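You operate a simulated robot arm through the tools that you are given. There is no shell and no other tool. Be economical: measure what you need, move in short steps, check, and stop when the job is done.

You run a simulated two-armed robot. Do the job below in one go: nothing can be reset, and whatever is moved stays where it is left.

JOB
Wipe up the spill on the top of the green-marked table with the blue cloth and put it back.

Only the result counts: the job must be done as asked and must still hold three seconds after the hand-in. Knocking over, shifting, dropping, spilling or breaking anything else fails it. Flat cloth is picked up by pressing the open fingertips on it (5 to 10 N) and closing them slowly along it; thin cloth reads only 2 to 8 mm in the jaws.

ROBOT AND FRAMES
Two 7-joint arms with two-finger grippers on one trunk, on a base that drives. Base frame: it is fixed to the floor where the robot stands at the start and does not move with it; the origin is under the middle of the robot, x ahead of it, y to its left, z up; the surface under the hand at the start is at about z = 0.765. Readings come in m, degrees, newtons and seconds.
The left shoulder is at the start at [0.152, 0.174, 0.897], the right one opposite. With the tool pointing down near the work surface each hand reaches from about 0.1 to 0.94 m from the robot's upright axis, wherever it stands, measured 20 degrees to its own side. Payload 2.94 kg a hand.
The tool frame of a hand sits at the grasp point between the pads (the TCP): z along the fingers, y along the line on which they close. The tips reach 0.03 m beyond it. Largest opening 0.138 m; the body of the gripper starts 0.109 m behind the TCP.
Orientation is told as [roll, pitch, yaw] about the base's x, y, z axes, in that order, counted from this pose: with the fingers straight down and closing along the base's y, the tool's x points along the base's -x, its y along +y and its z along -z.

CONTROLS
- The arms move only by the tool servo_tool. It takes "left_plan", "right_plan" or both (then of equal length, played together; a hand with none holds still); each is a list of rows, each an object (a shift or turn left out is 0, a gripper value left out holds the last) with "travel": the shift along the tool's x, y, z in units of 25 mm (1.0 is 25 mm), a list of three; "delta_rot": the turn, a rotation vector about the tool's x, y, z in units of 4 degrees (1.0 is 4 degrees), a list of three; "gripper": the gripper command, from -1 (fully open) to 1 (shut), values between in proportion. In form: [{"travel": [dx, dy, dz], "delta_rot": [rx, ry, rz], "gripper": gripper}, ...]. A call has 1 to 12 rows; each row shifts and turns the commanded pose from where the row before left it, along the tool's axes as they then stand. A call with a number of a shift or a turn outside -1 to 1 is refused whole. Each row takes 0.2 s and may step no farther than 0.05 m and 8.6 degrees from the row before; otherwise, or with a gripper value out of range, the whole call is refused. Where a pose cannot be reached the arm comes as near as it can. A force on the tool above 40 N (or 10 N above the force at the start of the call, whichever is more), or a blocked arm, ends the call early, and 0.2 s more pass. The fingers move at their own pace and stop on an object; they squeeze with about 25 N. The grip force told is the motor's: it shows also when the fingers shut on nothing. Time passes only in rows, and 0.2 s behind the last, so rows that do not move let the fingers close. It gives the time, the measured TCP pose, the force on the tool (base axes), the opening and the grip force at its end, in the units of the frame above (readings bear some noise), with the torque about the TCP (base axes, N m) and any sound that the robot's microphone picked up.
- Cameras (640 x 400 px; columns grow to the right, rows downward): "scene" is now at [0.3188, -0.0442, 1.3381]; the picture's right is [-0.72, -0.69, 0.00], its down [-0.62, 0.64, -0.46] and it looks along [0.32, -0.33, -0.89] (base axes); focal length 278 px, centre (320, 200). "left" rides on the left gripper at [0.071, -0.019, -0.146] in its tool frame; the picture's right is [0.26, 0.96, 0.00], its down [-0.85, 0.23, -0.48] and it looks along [-0.46, 0.12, 0.88] (tool axes); focal length 280 px, centre (320, 200). "right" rides on the right gripper at [0.071, 0.019, -0.146] in its tool frame; the picture's right is [-0.26, 0.96, 0.00], its down [-0.85, -0.23, -0.48] and it looks along [-0.46, -0.13, 0.88] (tool axes); focal length 280 px, centre (320, 200). There is no depth. A picture from a camera that has moved, and an enlarged one, comes with that camera's place and axes in the base frame and with its lens.
- get_image(camera): a new picture of that camera. It takes no simulated time.
- raise_lower(by): slides the trunk up (or, below 0, down) by that many m; the arms and the scene camera ride with it, the base frame stays. It gives what a move gives, with no picture.
- roll_base(legs): drives the robot by 1 to 6 legs, each [ahead, turn to the left] in m and degrees, along the robot's own axes; the way and the turn of a leg run together, so that a leg with both is an arc; at most 1.5 m and 180 degrees a leg. The arms and the cameras ride along, it lands a little off, and it stops where it bumps. It gives what a move gives.
- aim_head(pan, tilt): turns the head with the scene camera to pan (to the left, within 120 degrees either way) and tilt (down, from -29 to 69), counted from straight ahead of the robot. It gives what a move gives.
- enlarge(camera, box): a new picture of the part [left, top, right, bottom] of that camera's present view, enlarged. It takes no simulated time.
- finish_job(): hands the job in; it is judged then, once.

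Go step by step. Nothing tells you exact positions but the pictures and the camera data: compare them with the known pose of the tool, close in by small moves and look again before you grip or let go. The budget is 120 turns and 100 pictures, counting those below and the enlarged ones. Unless the task says otherwise, let go and move clear before handing in, and close with one line.

The tools are called as name(argument=value, ...) on one line, values as JSON. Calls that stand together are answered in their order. servo_tool: Moves the arms, as the interface text tells. Its arguments: {"type":"object","properties":{"left_plan":{"type":"array"},"right_plan":{"type":"array"}},"required":[]} The other tools are called the same way: raise_lower (by) slides the trunk up or down; roll_base (legs) drives the base; aim_head (pan, tilt) turns the head that bears the scene camera; get_image (camera) takes a picture; enlarge (camera, box) takes an enlarged picture of a part of a camera's view; finish_job () hands the job in.

At the start:

```text
time_s: 0.0
left_tool_pos: [0.5025, -0.0909, 1.0177]
left_tool_rot: [0.1, 0.0, 0.0]
left_wrist_force: [0.2, -0.1, 0.6]
left_torque: [-0.01, 0.03, -0.02]
left_gripper_width: 0.138
left_gripper_force: 0.1
right_tool_pos: [0.3382, -0.384, 0.9882]
right_tool_rot: [0.0, -0.1, 0.0]
right_wrist_force: [0.5, 0.3, -0.5]
right_torque: [-0.02, -0.01, -0.01]
right_gripper_width: 0.138
right_gripper_force: 0.2
trunk travel left (down, up): [-0.075, 0.659]
robot x, y, heading: [-0.0022, -0.0015, 0.1]
head pan, tilt: [-46.0, 62.3]
```

scene: 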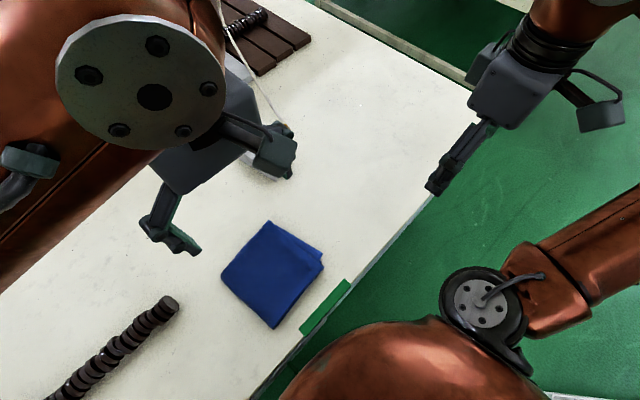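
right: 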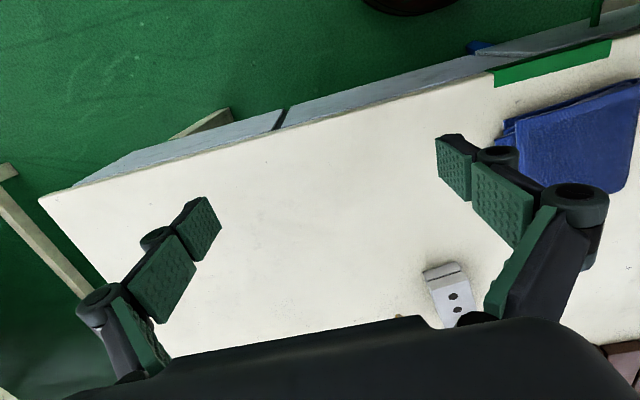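
left: 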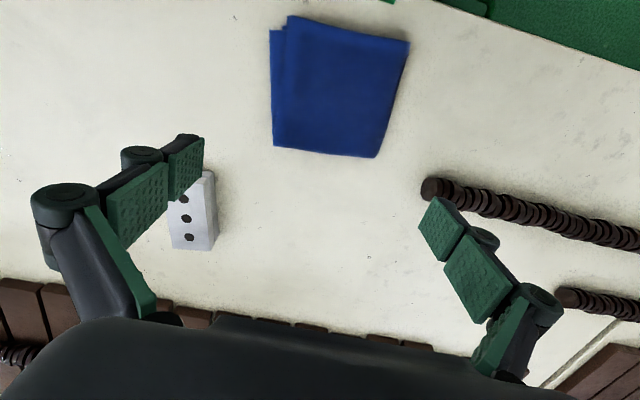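

I see a white table with a green mark and a folded blue cloth on it, along with a white block and dark rods. I don't see the spill yet, so I'll look around with the head.

aim_head(pan=0, tilt=45)

get_image(camera="scene")

aim_head(pan=-60, tilt=40)

get_image(camera="scene")

aim_head(pan=60, tilt=40)

get_image(camera="scene")

```text
time_s: 1.1
left_tool_pos: [0.502, -0.0908, 1.0171]
left_tool_rot: [0.2, 0.1, 0.0]
left_wrist_force: [-0.3, -0.9, 0.2]
left_torque: [0.04, -0.02, -0.02]
left_gripper_width: 0.1378
left_gripper_force: 0.0
right_tool_pos: [0.3394, -0.3829, 0.9887]
right_tool_rot: [0.0, 0.0, 0.1]
right_wrist_force: [-0.7, -0.3, 0.2]
right_torque: [-0.03, -0.01, 0.01]
right_gripper_width: 0.1376
right_gripper_force: 0.0
trunk travel left (down, up): [-0.075, 0.659]
robot x, y, heading: [-0.0039, 0.0026, -0.0]
head pan, tilt: [0.0, 45.0]
```

```text
96 pictures are left
camera scene: at [0.3557, 0.0018, 1.3602], right [0.0, -1.0, 0.0], down [-0.71, 0.0, -0.71], along [0.71, 0.0, -0.71], focal length 278 px, centre (320, 200)
```

scene: 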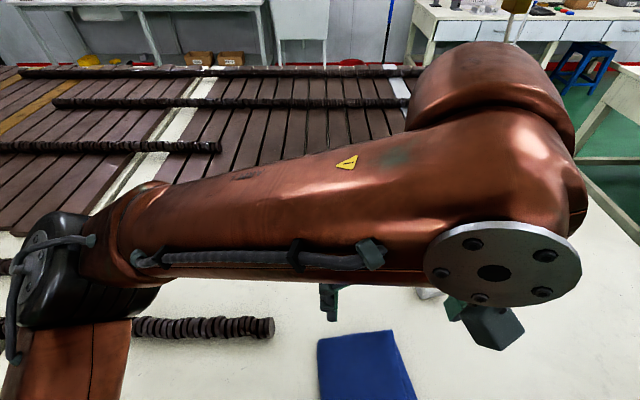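

```text
time_s: 2.4
left_tool_pos: [0.5026, -0.0911, 1.0165]
left_tool_rot: [0.1, 0.0, -0.1]
left_wrist_force: [-0.2, 0.4, 0.2]
left_torque: [0.02, -0.02, 0.0]
left_gripper_width: 0.1379
left_gripper_force: 0.0
right_tool_pos: [0.3379, -0.3822, 0.9897]
right_tool_rot: [-0.1, -0.1, 0.1]
right_wrist_force: [-0.9, -0.8, 0.4]
right_torque: [-0.04, 0.01, 0.05]
right_gripper_width: 0.1379
right_gripper_force: 0.1
trunk travel left (down, up): [-0.075, 0.659]
robot x, y, heading: [-0.0029, 0.0015, -0.1]
head pan, tilt: [-60.0, 40.0]
```

```text
95 pictures are left
camera scene: at [0.317, -0.0718, 1.3675], right [-0.87, -0.5, 0.0], down [-0.32, 0.56, -0.77], along [0.38, -0.66, -0.64], focal length 278 px, centre (320, 200)
```

scene: 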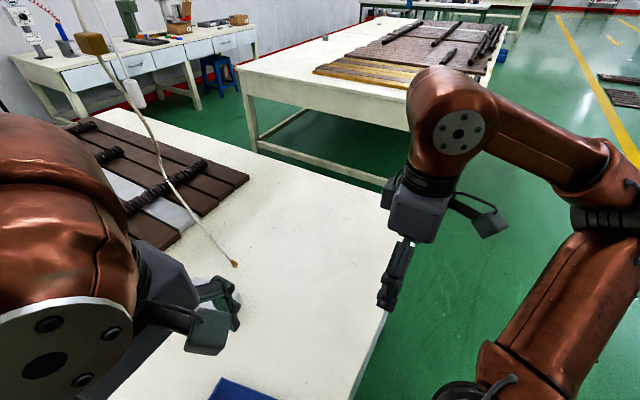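

```text
time_s: 4.4
left_tool_pos: [0.5031, -0.0911, 1.0171]
left_tool_rot: [0.1, 0.0, 0.0]
left_wrist_force: [0.2, -0.8, -0.4]
left_torque: [0.0, -0.05, 0.01]
left_gripper_width: 0.1378
left_gripper_force: 0.1
right_tool_pos: [0.3389, -0.3827, 0.9887]
right_tool_rot: [0.0, -0.1, 0.0]
right_wrist_force: [0.6, -0.7, -0.1]
right_torque: [0.01, 0.0, 0.0]
right_gripper_width: 0.1381
right_gripper_force: 0.1
trunk travel left (down, up): [-0.075, 0.659]
robot x, y, heading: [-0.0022, -0.0014, 0.0]
head pan, tilt: [60.0, 40.0]
```

```text
94 pictures are left
camera scene: at [0.317, 0.0754, 1.3676], right [0.87, -0.5, 0.0], down [-0.32, -0.56, -0.77], along [0.38, 0.66, -0.64], focal length 278 px, centre (320, 200)
```

scene: 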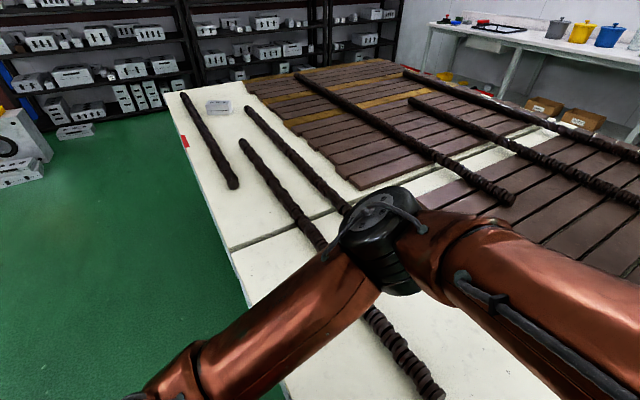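

There's a second table with a red mark to the left, and the near one is green. I'll enlarge the wrist views to find the spill.

enlarge(camera="left", box=[120, 0, 640, 330])

enlarge(camera="right", box=[40, 40, 640, 400])

aim_head(pan=-40, tilt=55)

enlarge(camera="scene", box=[100, 0, 500, 250])

```text
1.21 times, centred on (380, 165) of left
camera zoom: at [0.4319, -0.1108, 1.1627], right [-0.26, 0.96, 0.0], down [0.85, 0.23, 0.48], along [0.46, 0.13, -0.88], focal length 340 px, centre (247, 242)
```

zoom: 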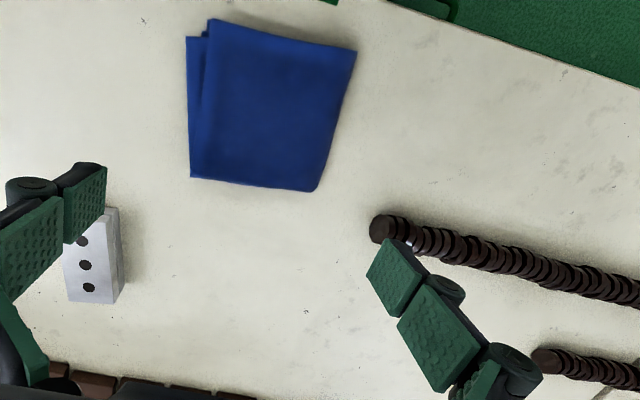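

```text
1.07 times, centred on (340, 220) of right (not enlarged: the box is as wide or as high as the picture)
camera zoom: at [0.269, -0.3646, 1.134], right [0.26, 0.96, 0.0], down [0.85, -0.23, 0.48], along [0.46, -0.13, -0.88], focal length 299 px, centre (299, 179)
```

zoom: 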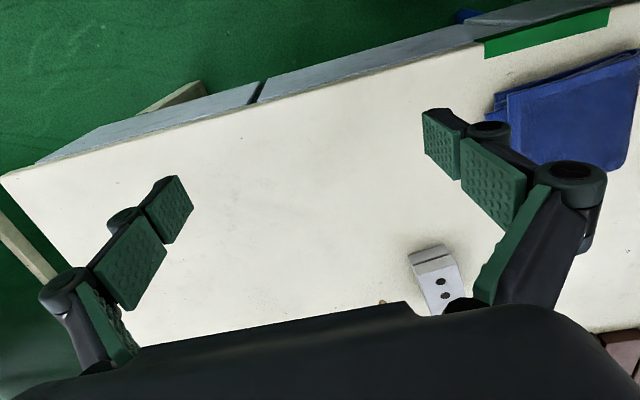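

```text
time_s: 6.2
left_tool_pos: [0.5018, -0.0908, 1.0171]
left_tool_rot: [0.2, 0.0, -0.1]
left_wrist_force: [-0.4, -0.1, 0.5]
left_torque: [-0.01, -0.01, -0.01]
left_gripper_width: 0.1379
left_gripper_force: 0.2
right_tool_pos: [0.3387, -0.3832, 0.9878]
right_tool_rot: [-0.1, 0.0, 0.1]
right_wrist_force: [-0.2, 0.5, -1.0]
right_torque: [0.01, 0.0, -0.01]
right_gripper_width: 0.138
right_gripper_force: 0.0
trunk travel left (down, up): [-0.075, 0.659]
robot x, y, heading: [-0.0006, 0.002, 0.0]
head pan, tilt: [-40.0, 55.0]
```

```text
1.60 times, centred on (300, 125) of scene
camera zoom: at [0.3297, -0.0445, 1.3468], right [-0.64, -0.77, 0.0], down [-0.63, 0.53, -0.57], along [0.44, -0.37, -0.82], focal length 446 px, centre (352, 320)
```

zoom: 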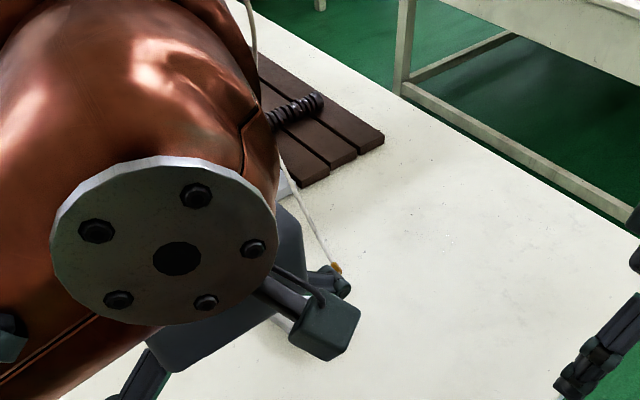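

The spill isn't obvious, and the left arm blocks the scene view. I'll swing it up to the left, clear of the table area, and look again.

servo_tool(left_plan=[{"travel": [0.2, 0.9, -0.4]}, {"travel": [0.2, 0.9, -0.4]}, {"travel": [0.2, 0.9, -0.4]}, {"travel": [0.2, 0.9, -0.4]}, {"travel": [0.2, 0.9, -0.4]}, {"travel": [0.2, 0.9, -0.4]}, {"travel": [0.2, 0.9, -0.4]}, {"travel": [0.2, 0.9, -0.4]}, {"travel": [0.2, 0.9, -0.4]}, {"travel": [0.2, 0.9, -0.4]}, {"travel": [0.2, 0.9, -0.4]}, {"travel": [0.2, 0.9, -0.4]}])

get_image(camera="scene")

get_image(camera="left")

```text
time_s: 8.8
left_tool_pos: [0.4436, 0.1692, 1.1178]
left_tool_rot: [-0.1, 0.2, 0.1]
left_wrist_force: [0.2, -0.3, 0.0]
left_torque: [0.03, 0.02, 0.01]
left_gripper_width: 0.1379
left_gripper_force: 0.0
left hand out of reach, approached as far as the arm can: row 12
right_tool_pos: [0.3371, -0.3822, 0.9884]
right_tool_rot: [0.0, 0.0, 0.0]
right_wrist_force: [-0.2, 0.1, 0.1]
right_torque: [0.0, -0.01, 0.04]
right_gripper_width: 0.138
right_gripper_force: 0.1
trunk travel left (down, up): [-0.075, 0.659]
robot x, y, heading: [0.0007, -0.0048, -0.1]
head pan, tilt: [-40.0, 55.0]
```

```text
90 pictures are left
camera scene: at [0.3296, -0.0436, 1.3468], right [-0.64, -0.77, 0.0], down [-0.63, 0.53, -0.57], along [0.44, -0.37, -0.82], focal length 278 px, centre (320, 200)
```

scene: 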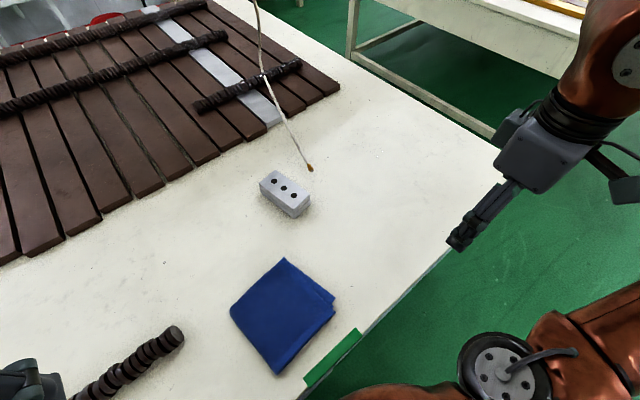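

```text
89 pictures are left
camera left: at [0.374, 0.1501, 1.2636], right [-0.26, 0.96, 0.0], down [0.85, 0.23, 0.48], along [0.46, 0.12, -0.88], focal length 280 px, centre (320, 200)
```

left: 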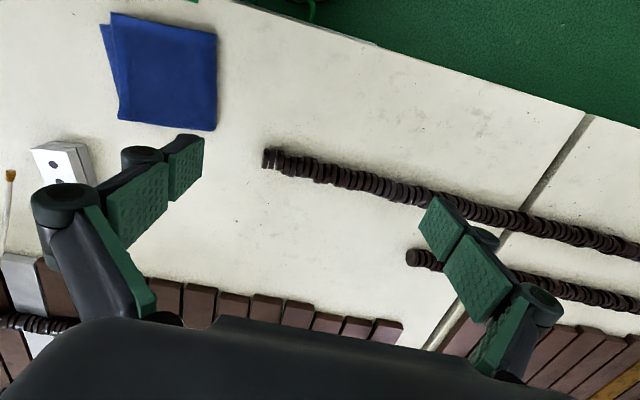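

The view is open now: a cord, a white block, wood panels and the folded cloth. I'll enlarge the free surface to find the spill.

enlarge(camera="scene", box=[280, 70, 480, 195])

enlarge(camera="scene", box=[280, 170, 440, 270])

enlarge(camera="scene", box=[0, 200, 280, 375])

enlarge(camera="left", box=[200, 0, 600, 250])

```text
3.20 times, centred on (380, 132) of scene
camera zoom: at [0.3296, -0.0436, 1.3468], right [-0.64, -0.77, 0.0], down [-0.63, 0.53, -0.57], along [0.44, -0.37, -0.82], focal length 891 px, centre (128, 416)
```

zoom: 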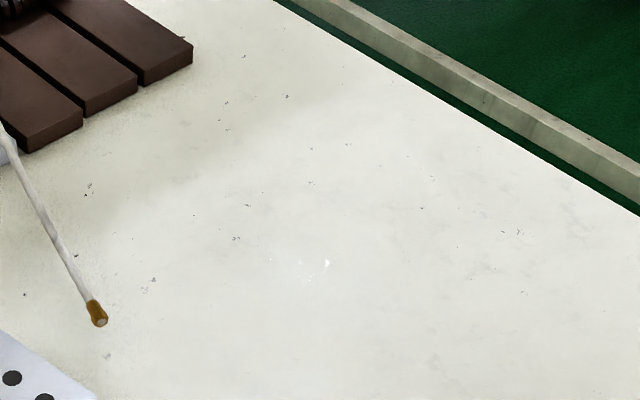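

```text
4.00 times, centred on (360, 220) of scene
camera zoom: at [0.3296, -0.0436, 1.3468], right [-0.64, -0.77, 0.0], down [-0.63, 0.53, -0.57], along [0.44, -0.37, -0.82], focal length 1114 px, centre (160, 120)
```

zoom: 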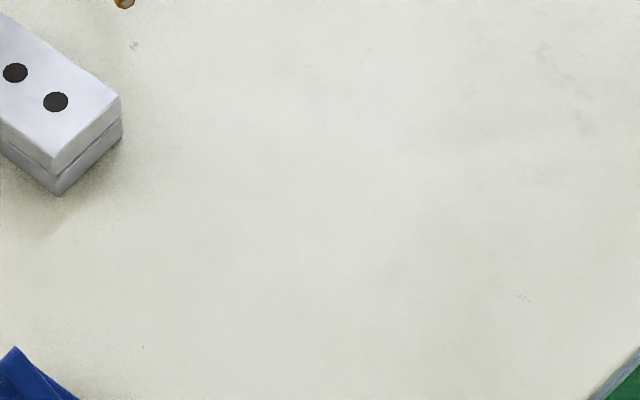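

```text
2.29 times, centred on (140, 288) of scene
camera zoom: at [0.3296, -0.0436, 1.3468], right [-0.64, -0.77, 0.0], down [-0.63, 0.53, -0.57], along [0.44, -0.37, -0.82], focal length 637 px, centre (731, 0)
```

zoom: 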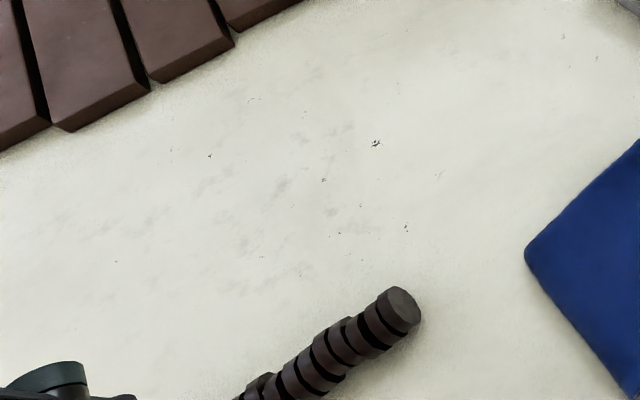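

```text
1.60 times, centred on (400, 125) of left
camera zoom: at [0.374, 0.1501, 1.2636], right [-0.26, 0.96, 0.0], down [0.85, 0.23, 0.48], along [0.46, 0.12, -0.88], focal length 449 px, centre (192, 320)
```

zoom: 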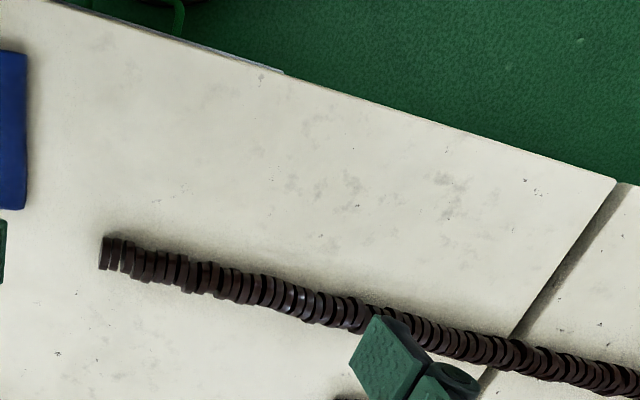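

The only specular glints are near (0.66, -0.55), so that may be clear liquid. I'll bring the right camera over there to check.

servo_tool(right_plan=[{"travel": [-0.6, -0.9, 0]}, {"travel": [-0.6, -0.9, 0]}, {"travel": [-0.6, -0.9, 0]}, {"travel": [-0.6, -0.9, 0]}, {"travel": [-0.6, -0.9, 0]}, {"travel": [-0.6, -0.9, 0]}])

get_image(camera="right")

enlarge(camera="scene", box=[280, 70, 480, 195])

```text
time_s: 10.2
left_tool_pos: [0.4444, 0.1682, 1.1181]
left_tool_rot: [-0.1, 0.0, -0.1]
left_wrist_force: [0.2, 0.3, 0.4]
left_torque: [0.02, 0.02, 0.02]
left_gripper_width: 0.138
left_gripper_force: 0.0
right_tool_pos: [0.4323, -0.4997, 0.9795]
right_tool_rot: [0.0, -0.1, -0.2]
right_wrist_force: [-0.6, 0.4, -0.5]
right_torque: [0.03, -0.02, -0.01]
right_gripper_width: 0.1377
right_gripper_force: 0.1
right hand out of reach, approached as far as the arm can: row 6
trunk travel left (down, up): [-0.075, 0.659]
robot x, y, heading: [0.0023, -0.0006, -0.0]
head pan, tilt: [-40.0, 55.0]
```

```text
84 pictures are left
camera right: at [0.3622, -0.4811, 1.1244], right [0.27, 0.96, 0.0], down [0.85, -0.23, 0.48], along [0.46, -0.13, -0.88], focal length 280 px, centre (320, 200)
```

right: 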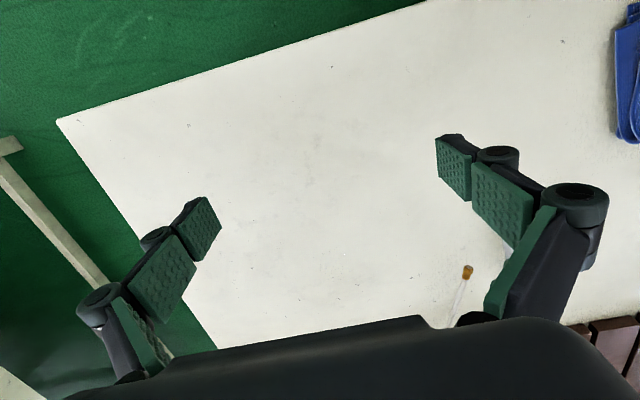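

```text
3.20 times, centred on (380, 132) of scene
camera zoom: at [0.3301, -0.0445, 1.3466], right [-0.64, -0.77, 0.0], down [-0.63, 0.53, -0.57], along [0.44, -0.37, -0.82], focal length 891 px, centre (128, 416)
```

zoom: 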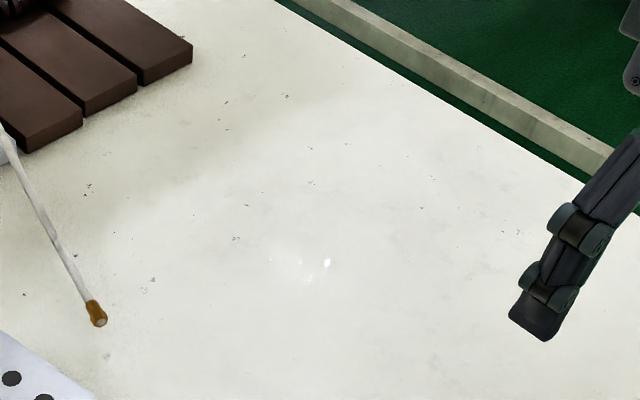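

enlarge(camera="right", box=[200, 150, 440, 300])

enlarge(camera="scene", box=[350, 130, 400, 162])

```text
2.67 times, centred on (320, 225) of right
camera zoom: at [0.3622, -0.4811, 1.1244], right [0.27, 0.96, 0.0], down [0.85, -0.23, 0.48], along [0.46, -0.13, -0.88], focal length 748 px, centre (320, 133)
```

zoom: 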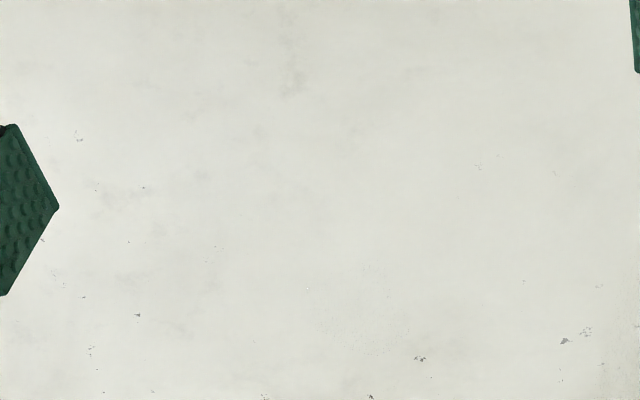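

```text
12.50 times, centred on (375, 146) of scene
camera zoom: at [0.3301, -0.0445, 1.3466], right [-0.64, -0.77, 0.0], down [-0.63, 0.53, -0.57], along [0.44, -0.37, -0.82], focal length 3482 px, centre (-368, 875)
```

zoom: 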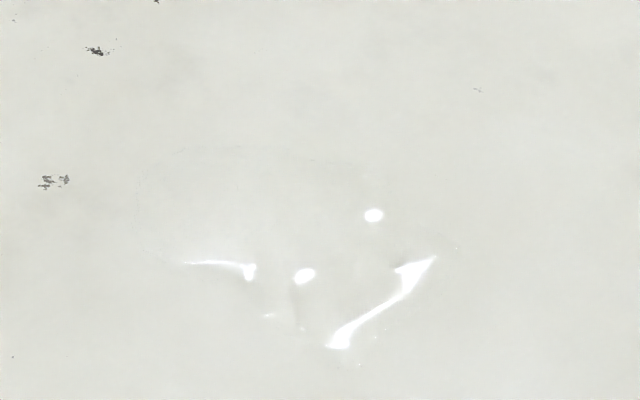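

Clear spill found: the glints and a faint outline put it at about (0.68, -0.54), roughly 8 cm across. The cloth centre is about (0.48, -0.07), about 15 cm square and turned about 10°. I'll bring the right hand over the cloth.

servo_tool(right_plan=[{"travel": [-0.15, 1, 0.2], "gripper": 0}, {"travel": [-0.15, 1, 0.2]}, {"travel": [-0.15, 1, 0.2]}, {"travel": [-0.15, 1, 0.2]}, {"travel": [-0.15, 1, 0]}, {"travel": [-0.15, 1, 0]}, {"travel": [-0.15, 1, 0]}, {"travel": [-0.15, 1, 0]}, {"travel": [-0.15, 1, 0]}, {"travel": [-0.15, 1, 0]}, {"travel": [-0.15, 1, 0]}, {"travel": [-0.15, 1, 0]}])

```text
time_s: 12.8
left_tool_pos: [0.4458, 0.1694, 1.1177]
left_tool_rot: [-0.1, -0.1, 0.0]
left_wrist_force: [-0.6, 0.0, 0.1]
left_torque: [-0.01, 0.0, -0.01]
left_gripper_width: 0.1377
left_gripper_force: 0.0
right_tool_pos: [0.4771, -0.1996, 0.9593]
right_tool_rot: [0.0, -0.1, 0.0]
right_wrist_force: [0.6, 0.6, 0.6]
right_torque: [0.0, 0.0, 0.02]
right_gripper_width: 0.0688
right_gripper_force: 0.0
trunk travel left (down, up): [-0.075, 0.659]
robot x, y, heading: [-0.0004, 0.0006, 0.0]
head pan, tilt: [-40.0, 55.0]
```

The right hand is over the near side and moving as told. I'll continue over the cloth centre, lower, and look.

servo_tool(right_plan=[{"travel": [0, 1, 0.5]}, {"travel": [0, 1, 0.5]}, {"travel": [0, 1, 0.5]}, {"travel": [0, 1, 0.5]}, {"travel": [0, 1, 0.5]}, {"travel": [0, 0, 0.5]}])

get_image(camera="right")

get_image(camera="scene")

```text
time_s: 14.2
left_tool_pos: [0.4445, 0.168, 1.1178]
left_tool_rot: [-0.2, 0.0, 0.0]
left_wrist_force: [-0.4, -0.5, -0.4]
left_torque: [0.03, 0.01, -0.01]
left_gripper_width: 0.1378
left_gripper_force: 0.0
right_tool_pos: [0.4782, -0.1073, 0.8983]
right_tool_rot: [0.0, 0.0, -0.1]
right_wrist_force: [0.4, 0.2, -0.5]
right_torque: [0.04, 0.03, -0.02]
right_gripper_width: 0.069
right_gripper_force: 0.0
right hand out of reach, approached as far as the arm can: row 4, 5
trunk travel left (down, up): [-0.075, 0.659]
robot x, y, heading: [-0.0016, -0.001, -0.4]
head pan, tilt: [-40.0, 55.0]
```

```text
80 pictures are left
camera right: at [0.4089, -0.0886, 1.0435], right [0.26, 0.96, 0.0], down [0.85, -0.23, 0.48], along [0.46, -0.13, -0.88], focal length 280 px, centre (320, 200)
```

right: 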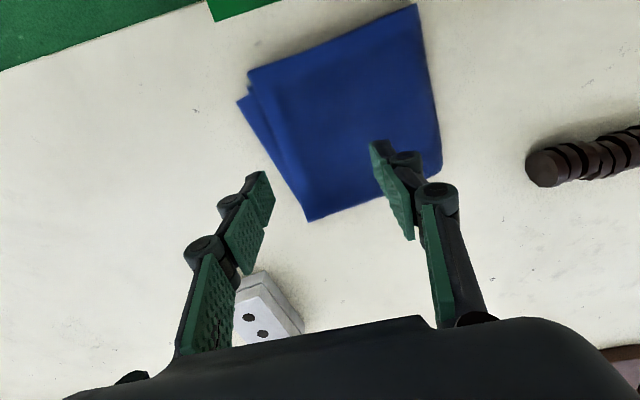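

```text
79 pictures are left
camera scene: at [0.3298, -0.0439, 1.3468], right [-0.64, -0.77, 0.0], down [-0.63, 0.53, -0.57], along [0.44, -0.37, -0.82], focal length 278 px, centre (320, 200)
```

scene: 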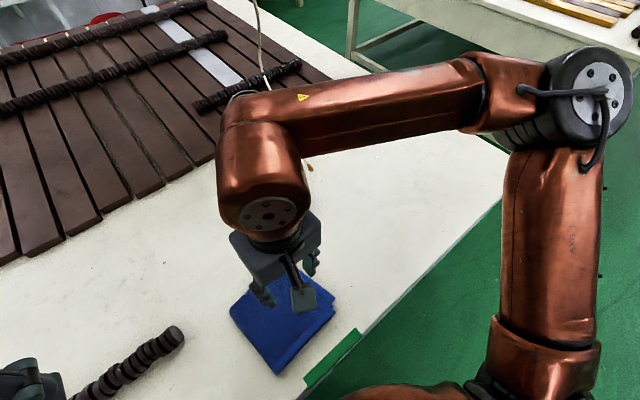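

The cloth centre agrees at about (0.476, -0.075), and the hand is at y = -0.107. I'll nudge it on and go down, staying above the cloth.

servo_tool(right_plan=[{"travel": [0, 0.3, 0.6]}, {"travel": [0, 0.3, 0.6]}, {"travel": [0, 0.3, 0.6]}, {"travel": [0, 0.3, 0.2]}])

```text
time_s: 15.2
left_tool_pos: [0.4454, 0.1684, 1.1186]
left_tool_rot: [0.0, 0.0, -0.1]
left_wrist_force: [0.3, 0.4, -0.5]
left_torque: [0.05, -0.01, 0.04]
left_gripper_width: 0.1377
left_gripper_force: 0.0
right_tool_pos: [0.491, -0.1103, 0.8775]
right_tool_rot: [0.0, 0.0, -0.1]
right_wrist_force: [0.0, 0.0, -0.1]
right_torque: [0.01, 0.03, 0.0]
right_gripper_width: 0.0692
right_gripper_force: 0.0
right hand out of reach, approached as far as the arm can: row 1, 2, 3, 4
trunk travel left (down, up): [-0.075, 0.659]
robot x, y, heading: [-0.0011, -0.0023, 0.2]
head pan, tilt: [-40.0, 55.0]
```

The arm is saturated here, probably at a wrist limit. I'll back up a little and turn the tool about 16° with the arm, which also suits the cloth's slant, then try again.

servo_tool(right_plan=[{"travel": [0, 0, -0.8]}, {"travel": [0, 0, -0.4], "delta_rot": [0, 0, -1]}, {"delta_rot": [0, 0, -1]}, {"delta_rot": [0, 0, -1]}, {"delta_rot": [0, 0, -1]}, {"travel": [0, 0.5, 0]}, {"travel": [0, 0.5, 0]}])

```text
time_s: 16.8
left_tool_pos: [0.4451, 0.1693, 1.1177]
left_tool_rot: [-0.1, 0.0, 0.0]
left_wrist_force: [-0.6, 0.0, 0.4]
left_torque: [0.01, -0.01, -0.02]
left_gripper_width: 0.1381
left_gripper_force: 0.0
right_tool_pos: [0.4941, -0.1124, 0.9085]
right_tool_rot: [0.1, 0.1, 16.0]
right_wrist_force: [0.1, 0.6, 0.2]
right_torque: [0.0, 0.01, 0.01]
right_gripper_width: 0.0692
right_gripper_force: 0.1
right hand out of reach, approached as far as the arm can: row 2, 6, 7
trunk travel left (down, up): [-0.075, 0.659]
robot x, y, heading: [-0.0005, -0.002, 0.2]
head pan, tilt: [-40.0, 55.0]
```

It's saturated by the arm's side limit, not the wrist. Turning the base 15° left will bring the cloth into the right hand's comfortable sector.

roll_base(legs=[[0, 15]])

```text
time_s: 18.1
left_tool_pos: [0.3847, 0.2801, 1.117]
left_tool_rot: [-0.3, 0.0, 15.2]
left_wrist_force: [-0.3, 0.0, -0.4]
left_torque: [-0.03, -0.03, 0.01]
left_gripper_width: 0.138
left_gripper_force: 0.1
right_tool_pos: [0.5063, 0.0221, 0.9103]
right_tool_rot: [-0.1, 0.0, 31.1]
right_wrist_force: [-0.5, 0.6, -0.1]
right_torque: [-0.05, -0.03, 0.01]
right_gripper_width: 0.069
right_gripper_force: 0.0
trunk travel left (down, up): [-0.075, 0.659]
robot x, y, heading: [0.0003, 0.0023, 15.1]
head pan, tilt: [-40.0, 55.0]
```

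The turn went as planned. Now I'll align yaw to about 11°, go over the cloth centre and down to z ≈ 0.83.

servo_tool(right_plan=[{"delta_rot": [0, 0, 1]}, {"delta_rot": [0, 0, 1]}, {"delta_rot": [0, 0, 1]}, {"delta_rot": [0, 0, 1]}, {"delta_rot": [0, 0, 1]}, {"travel": [0.48, -0.9, 0.4]}, {"travel": [0.48, -0.9, 0.4]}, {"travel": [0.48, -0.9, 0.4]}, {"travel": [0.48, -0.9, 0.4]}, {"travel": [0, 0, 0.8]}, {"travel": [0, 0, 0.8]}])

get_image(camera="right")

```text
time_s: 20.5
left_tool_pos: [0.3854, 0.2797, 1.1182]
left_tool_rot: [-0.1, 0.0, 15.2]
left_wrist_force: [-0.6, 0.2, -1.1]
left_torque: [0.0, 0.02, 0.0]
left_gripper_width: 0.1381
left_gripper_force: 0.1
right_tool_pos: [0.4755, -0.076, 0.8285]
right_tool_rot: [0.0, 0.0, 11.1]
right_wrist_force: [-0.9, 0.3, -0.3]
right_torque: [-0.01, 0.02, -0.03]
right_gripper_width: 0.069
right_gripper_force: 0.0
trunk travel left (down, up): [-0.075, 0.659]
robot x, y, heading: [0.002, 0.0013, 15.1]
head pan, tilt: [-40.0, 55.0]
```

```text
78 pictures are left
camera right: at [0.404, -0.0724, 0.974], right [0.07, 1.0, 0.0], down [0.88, -0.06, 0.48], along [0.47, -0.03, -0.88], focal length 280 px, centre (320, 200)
```

right: 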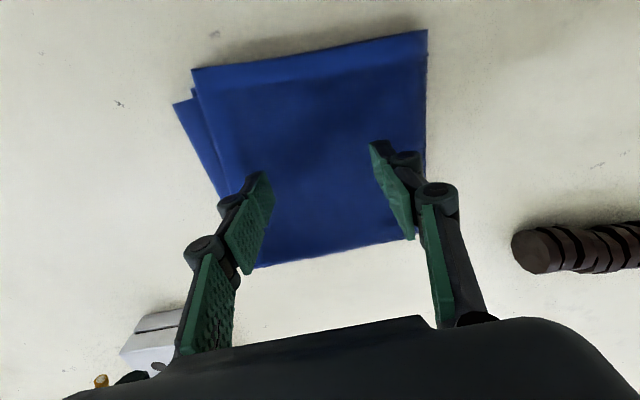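

The cloth lies well under the hand, with its centre at about (0.486, -0.076). I'll shift 1 cm and descend in small steps while reading the force.

servo_tool(right_plan=[{"travel": [-0.4, 0, 0.4]}, {"travel": [0, 0, 0.4]}, {"travel": [0, 0, 0.1]}, {"travel": [0, 0, 0.1]}])

```text
time_s: 21.5
left_tool_pos: [0.3847, 0.2794, 1.1187]
left_tool_rot: [0.0, -0.2, 15.3]
left_wrist_force: [-0.1, 0.4, 0.5]
left_torque: [-0.01, -0.03, -0.02]
left_gripper_width: 0.138
left_gripper_force: 0.0
right_tool_pos: [0.4859, -0.0747, 0.8046]
right_tool_rot: [0.2, 0.0, 11.1]
right_wrist_force: [1.1, -0.4, 8.4]
right_torque: [0.0, -0.05, -0.01]
right_gripper_width: 0.0704
right_gripper_force: 1.1
trunk travel left (down, up): [-0.075, 0.659]
robot x, y, heading: [-0.0013, 0.0024, 14.9]
head pan, tilt: [-40.0, 55.0]
```

Contact is at 8.4 N, which is in range. Now I'll close the fingers slowly along the cloth.

servo_tool(right_plan=[{"gripper": 0.05}, {"gripper": 0.1}, {"gripper": 0.15}, {"gripper": 0.2}, {"gripper": 0.25}, {"gripper": 0.3}, {"gripper": 0.35}, {"gripper": 0.4}])

get_image(camera="right")

```text
time_s: 23.3
left_tool_pos: [0.3849, 0.2789, 1.1197]
left_tool_rot: [-0.1, 0.0, 15.2]
left_wrist_force: [0.5, 0.3, -0.1]
left_torque: [0.0, 0.03, -0.01]
left_gripper_width: 0.138
left_gripper_force: 0.2
right_tool_pos: [0.4861, -0.0752, 0.8045]
right_tool_rot: [0.1, -0.1, 11.3]
right_wrist_force: [-0.6, -1.1, 17.6]
right_torque: [0.03, 0.0, 0.01]
right_gripper_width: 0.0419
right_gripper_force: 2.7
trunk travel left (down, up): [-0.075, 0.659]
robot x, y, heading: [0.0006, -0.0014, 15.2]
head pan, tilt: [-40.0, 55.0]
```

```text
77 pictures are left
camera right: at [0.4132, -0.0708, 0.9501], right [0.07, 1.0, 0.0], down [0.88, -0.06, 0.48], along [0.48, -0.03, -0.88], focal length 280 px, centre (320, 200)
```

right: 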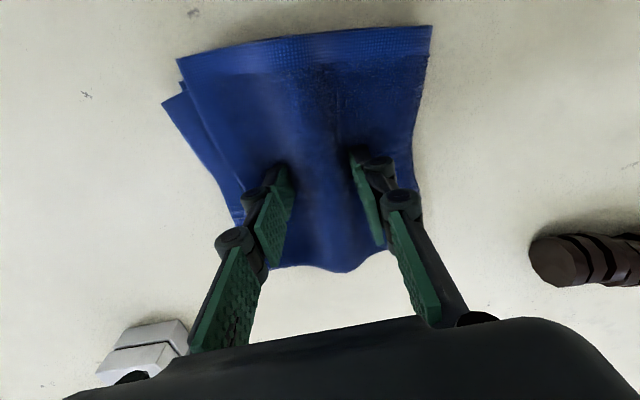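

The cloth is bunching nicely, but the force has climbed to 17.6 N. I'll ease up 2 mm while continuing to close.

servo_tool(right_plan=[{"travel": [0, 0, -0.06], "gripper": 0.45}, {"travel": [0, 0, -0.02], "gripper": 0.5}, {"gripper": 0.55}, {"gripper": 0.6}, {"gripper": 0.65}, {"gripper": 0.7}, {"gripper": 0.75}, {"gripper": 0.8}, {"gripper": 0.85}, {"gripper": 0.9}, {"gripper": 0.95}, {"gripper": 1.0}])

get_image(camera="right")

```text
time_s: 25.9
left_tool_pos: [0.3844, 0.2786, 1.1199]
left_tool_rot: [-0.1, -0.1, 15.2]
left_wrist_force: [1.1, -0.3, 0.2]
left_torque: [-0.01, 0.01, 0.0]
left_gripper_width: 0.1381
left_gripper_force: 0.1
right_tool_pos: [0.4848, -0.0748, 0.8063]
right_tool_rot: [0.0, 0.0, 11.1]
right_wrist_force: [0.1, -0.4, 6.2]
right_torque: [0.03, 0.03, -0.02]
right_gripper_width: 0.0159
right_gripper_force: 25.1
trunk travel left (down, up): [-0.075, 0.659]
robot x, y, heading: [0.0012, 0.0025, 15.2]
head pan, tilt: [-40.0, 55.0]
```

```text
76 pictures are left
camera right: at [0.4134, -0.0711, 0.9517], right [0.07, 1.0, 0.0], down [0.88, -0.06, 0.48], along [0.48, -0.03, -0.88], focal length 280 px, centre (320, 200)
```

right: 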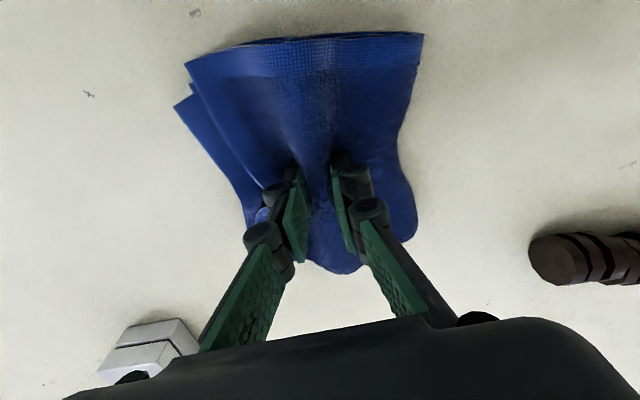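

The jaws hold 16 mm of bunched cloth (several layers) at 25 N. I'll lift it and check.

servo_tool(right_plan=[{"travel": [0, 0, -0.3], "gripper": 1}, {"travel": [0, 0, -0.6]}, {"travel": [0, 0, -0.8]}, {"travel": [0, 0, -0.8]}, {"travel": [0, 0, -0.8]}, {"travel": [0, 0, -0.8]}])

get_image(camera="right")

get_image(camera="scene")

```text
time_s: 27.3
left_tool_pos: [0.3847, 0.2788, 1.1177]
left_tool_rot: [-0.1, -0.1, 15.2]
left_wrist_force: [-0.5, -0.5, 0.3]
left_torque: [-0.01, -0.03, 0.03]
left_gripper_width: 0.1382
left_gripper_force: 0.0
right_tool_pos: [0.4848, -0.0741, 0.9095]
right_tool_rot: [0.0, 0.0, 11.1]
right_wrist_force: [0.3, 0.0, -0.2]
right_torque: [0.05, 0.03, 0.02]
right_gripper_width: 0.0158
right_gripper_force: 25.0
trunk travel left (down, up): [-0.075, 0.659]
robot x, y, heading: [0.0014, -0.0033, 14.8]
head pan, tilt: [-40.0, 55.0]
```

```text
75 pictures are left
camera right: at [0.4132, -0.0706, 1.0546], right [0.07, 1.0, 0.0], down [0.88, -0.06, 0.48], along [0.48, -0.03, -0.88], focal length 280 px, centre (320, 200)
```

right: 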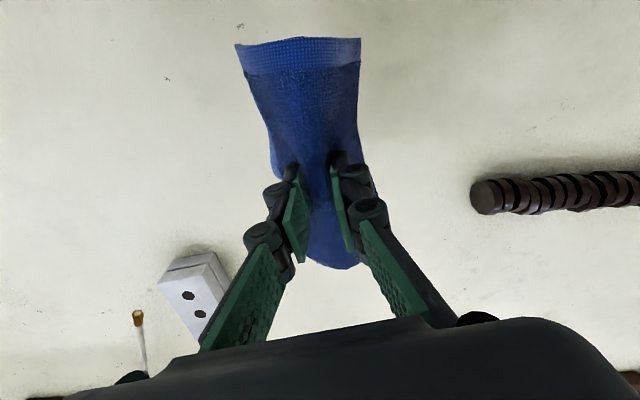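

```text
74 pictures are left
camera scene: at [0.33, 0.0433, 1.347], right [-0.42, -0.91, 0.0], down [-0.74, 0.34, -0.57], along [0.52, -0.24, -0.82], focal length 278 px, centre (320, 200)
```

scene: 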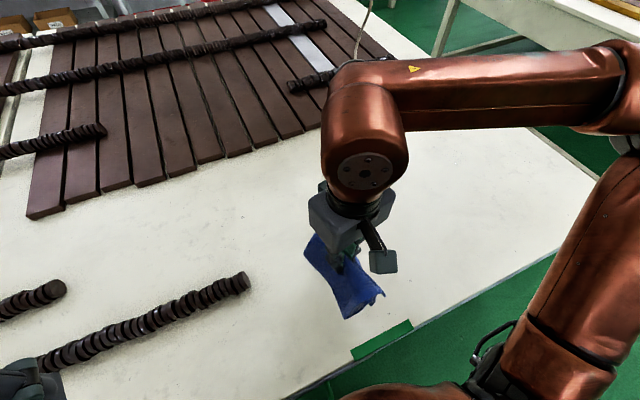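

The whole cloth is held. I'll raise it a bit, then turn the base back right 15° and inspect the spill from there.

servo_tool(right_plan=[{"travel": [0, 0, -0.8]}, {"travel": [0, 0, -0.8]}])

roll_base(legs=[[0, -15]])

enlarge(camera="scene", box=[320, 110, 432, 180])

```text
time_s: 27.9
left_tool_pos: [0.3855, 0.2795, 1.1189]
left_tool_rot: [-0.2, 0.0, 15.2]
left_wrist_force: [0.1, 0.1, 0.2]
left_torque: [-0.03, -0.02, -0.02]
left_gripper_width: 0.138
left_gripper_force: 0.1
right_tool_pos: [0.4861, -0.0755, 0.9496]
right_tool_rot: [0.0, 0.0, 11.2]
right_wrist_force: [-0.7, -0.8, 0.2]
right_torque: [0.03, 0.05, -0.01]
right_gripper_width: 0.0155
right_gripper_force: 24.7
trunk travel left (down, up): [-0.075, 0.659]
robot x, y, heading: [0.0011, -0.003, 15.2]
head pan, tilt: [-40.0, 55.0]
```

```text
time_s: 29.2
left_tool_pos: [0.4448, 0.1685, 1.1185]
left_tool_rot: [-0.1, 0.1, 0.3]
left_wrist_force: [0.1, -0.3, 0.1]
left_torque: [0.08, -0.02, 0.01]
left_gripper_width: 0.1383
left_gripper_force: 0.0
right_tool_pos: [0.4503, -0.1995, 0.9491]
right_tool_rot: [0.0, 0.1, -3.9]
right_wrist_force: [-0.3, 0.0, -0.8]
right_torque: [0.06, -0.01, 0.21]
right_gripper_width: 0.0148
right_gripper_force: 25.3
trunk travel left (down, up): [-0.075, 0.659]
robot x, y, heading: [-0.0002, -0.0006, -0.1]
head pan, tilt: [-40.0, 55.0]
```

```text
5.71 times, centred on (376, 145) of scene
camera zoom: at [0.3296, -0.0442, 1.3468], right [-0.64, -0.77, 0.0], down [-0.63, 0.53, -0.57], along [0.44, -0.37, -0.82], focal length 1592 px, centre (0, 514)
```

zoom: 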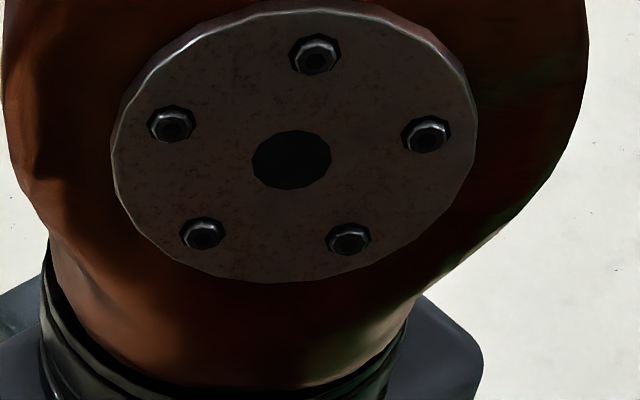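

The base is back at heading 0. Now I'll carry the cloth towards the spill.

servo_tool(right_plan=[{"travel": [-0.5, -0.92, 0]}, {"travel": [-0.5, -0.92, 0]}, {"travel": [-0.6, -0.92, 0]}, {"travel": [-0.7, -0.92, 0]}, {"travel": [-0.7, -0.92, 0]}, {"travel": [-0.7, -0.92, 0]}, {"travel": [-0.7, -0.92, 0]}, {"travel": [-0.7, -0.92, 0]}, {"travel": [-0.7, -0.92, 0]}, {"travel": [-0.7, -0.92, 0]}])

get_image(camera="right")

get_image(camera="scene")

```text
time_s: 31.4
left_tool_pos: [0.4452, 0.1704, 1.1177]
left_tool_rot: [-0.1, 0.0, 0.1]
left_wrist_force: [-0.4, 0.4, 0.0]
left_torque: [0.03, 0.03, 0.02]
left_gripper_width: 0.138
left_gripper_force: 0.0
right_tool_pos: [0.5977, -0.4397, 0.9471]
right_tool_rot: [-0.1, 0.0, -3.9]
right_wrist_force: [0.0, 0.9, -0.2]
right_torque: [0.0, -0.02, 0.19]
right_gripper_width: 0.0149
right_gripper_force: 25.2
trunk travel left (down, up): [-0.075, 0.659]
robot x, y, heading: [-0.0007, 0.003, 0.3]
head pan, tilt: [-40.0, 55.0]
```

```text
72 pictures are left
camera right: at [0.5292, -0.4168, 1.0933], right [0.33, 0.95, 0.0], down [0.83, -0.29, 0.48], along [0.45, -0.16, -0.88], focal length 280 px, centre (320, 200)
```

right: 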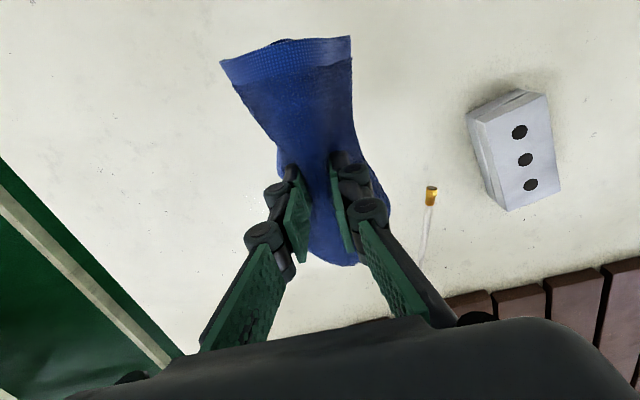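

```text
71 pictures are left
camera scene: at [0.3301, -0.0437, 1.3467], right [-0.64, -0.77, 0.0], down [-0.63, 0.53, -0.57], along [0.44, -0.37, -0.82], focal length 278 px, centre (320, 200)
```

scene: 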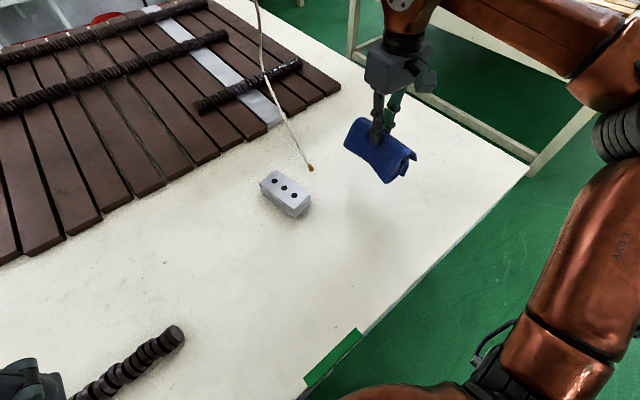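

The cloth hangs compactly and the cord tip is well away. I'll move on over the spill and lower most of the way.

servo_tool(right_plan=[{"travel": [-0.89, -0.94, 0]}, {"travel": [-0.89, -0.94, 0]}, {"travel": [-0.89, -0.94, 0]}, {"travel": [-0.89, -0.94, 0]}, {"travel": [0, 0, 0.9]}, {"travel": [0, 0, 0.9]}, {"travel": [0, 0, 0.9]}, {"travel": [0, 0, 0.9]}, {"travel": [0, 0, 0.9]}])

get_image(camera="right")

enlarge(camera="scene", box=[296, 90, 456, 190])

```text
time_s: 33.4
left_tool_pos: [0.4459, 0.1687, 1.1181]
left_tool_rot: [0.0, -0.1, 0.2]
left_wrist_force: [0.6, 0.3, 0.1]
left_torque: [-0.03, 0.0, 0.04]
left_gripper_width: 0.138
left_gripper_force: 0.1
right_tool_pos: [0.6292, -0.4756, 0.8369]
right_tool_rot: [0.2, 0.0, -3.9]
right_wrist_force: [-0.2, -0.2, 0.0]
right_torque: [-0.14, -0.01, -0.03]
right_gripper_width: 0.0145
right_gripper_force: 24.8
right hand out of reach, approached as far as the arm can: row 2, 3, 4
trunk travel left (down, up): [-0.075, 0.659]
robot x, y, heading: [0.0021, 0.0003, 0.1]
head pan, tilt: [-40.0, 55.0]
```

```text
70 pictures are left
camera right: at [0.5605, -0.4527, 0.9814], right [0.33, 0.94, 0.0], down [0.83, -0.29, 0.48], along [0.45, -0.15, -0.88], focal length 280 px, centre (320, 200)
```

right: 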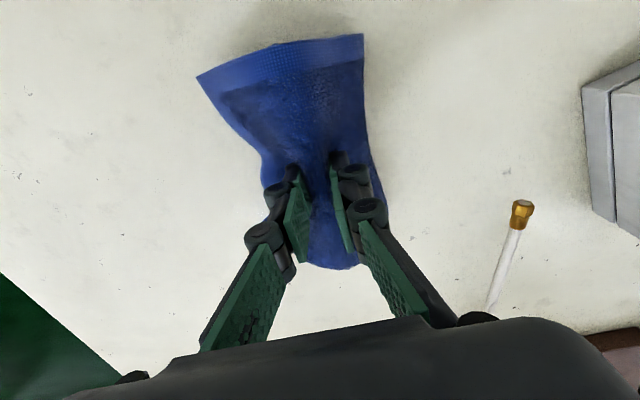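

```text
4.00 times, centred on (376, 140) of scene
camera zoom: at [0.3299, -0.0436, 1.3468], right [-0.64, -0.77, 0.0], down [-0.63, 0.53, -0.57], along [0.44, -0.37, -0.82], focal length 1114 px, centre (96, 440)
```

zoom: 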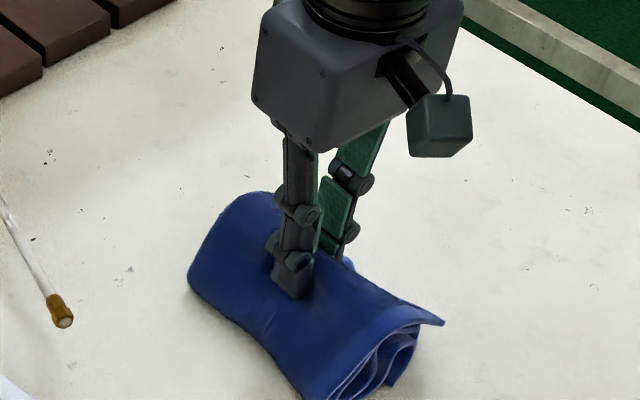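

It's out of reach at this heading, because the arm is limited sideways. I'll lift and turn the base 20° right so the spill is in the right hand's best sector.

servo_tool(right_plan=[{"travel": [0, 0, -0.9]}, {"travel": [0, 0, -0.9]}, {"travel": [0, 0, -0.9]}, {"travel": [0, 0, -0.9]}])

roll_base(legs=[[0, -20]])

aim_head(pan=-20, tilt=55)

get_image(camera="scene")

```text
time_s: 34.4
left_tool_pos: [0.4441, 0.1693, 1.1199]
left_tool_rot: [-0.1, -0.1, 0.2]
left_wrist_force: [-0.3, 0.4, 0.2]
left_torque: [0.0, -0.02, -0.01]
left_gripper_width: 0.138
left_gripper_force: 0.0
right_tool_pos: [0.6273, -0.4756, 0.9267]
right_tool_rot: [0.0, 0.1, -3.9]
right_wrist_force: [0.0, 0.7, -1.0]
right_torque: [-0.11, -0.01, -0.01]
right_gripper_width: 0.0148
right_gripper_force: 25.4
trunk travel left (down, up): [-0.075, 0.659]
robot x, y, heading: [0.0004, -0.0019, 0.0]
head pan, tilt: [-40.0, 55.0]
```

```text
time_s: 35.9
left_tool_pos: [0.4762, 0.0069, 1.1192]
left_tool_rot: [0.0, 0.0, -19.8]
left_wrist_force: [-1.3, 0.0, 0.9]
left_torque: [0.05, -0.03, 0.0]
left_gripper_width: 0.138
left_gripper_force: 0.0
right_tool_pos: [0.4266, -0.6626, 0.9267]
right_tool_rot: [0.0, 0.0, -23.9]
right_wrist_force: [-0.5, 0.2, -0.6]
right_torque: [0.03, 0.01, 0.21]
right_gripper_width: 0.014
right_gripper_force: 24.3
trunk travel left (down, up): [-0.075, 0.659]
robot x, y, heading: [0.0009, 0.0036, -20.0]
head pan, tilt: [-40.0, 55.0]
```

```text
time_s: 36.7
left_tool_pos: [0.4752, 0.0074, 1.1192]
left_tool_rot: [-0.1, 0.0, -19.8]
left_wrist_force: [0.3, -0.3, 0.6]
left_torque: [0.02, 0.01, 0.03]
left_gripper_width: 0.1382
left_gripper_force: 0.0
right_tool_pos: [0.428, -0.6619, 0.9264]
right_tool_rot: [0.0, 0.1, -23.9]
right_wrist_force: [-0.3, 0.0, -0.2]
right_torque: [-0.01, -0.02, 0.22]
right_gripper_width: 0.0142
right_gripper_force: 24.9
trunk travel left (down, up): [-0.075, 0.659]
robot x, y, heading: [0.0036, 0.0011, -19.8]
head pan, tilt: [-20.0, 55.0]
```

```text
68 pictures are left
camera scene: at [0.3133, -0.1367, 1.3468], right [-0.64, -0.77, 0.0], down [-0.63, 0.53, -0.57], along [0.44, -0.37, -0.82], focal length 278 px, centre (320, 200)
```

scene: 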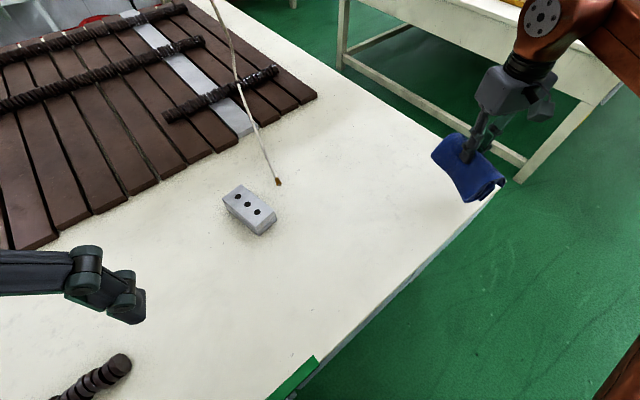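

enlarge(camera="scene", box=[316, 140, 380, 180])

```text
10.00 times, centred on (348, 160) of scene
camera zoom: at [0.3133, -0.1367, 1.3468], right [-0.64, -0.77, 0.0], down [-0.63, 0.53, -0.57], along [0.44, -0.37, -0.82], focal length 2785 px, centre (40, 600)
```

zoom: 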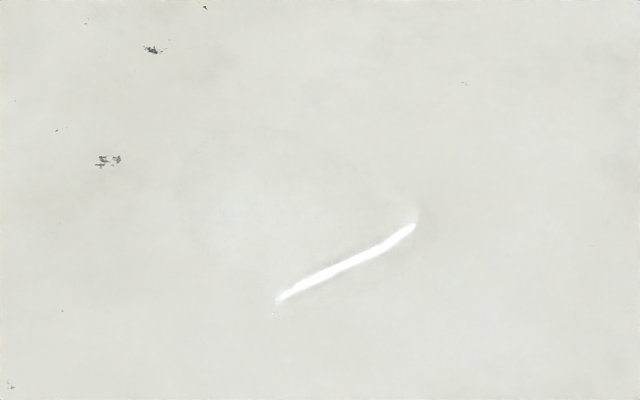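

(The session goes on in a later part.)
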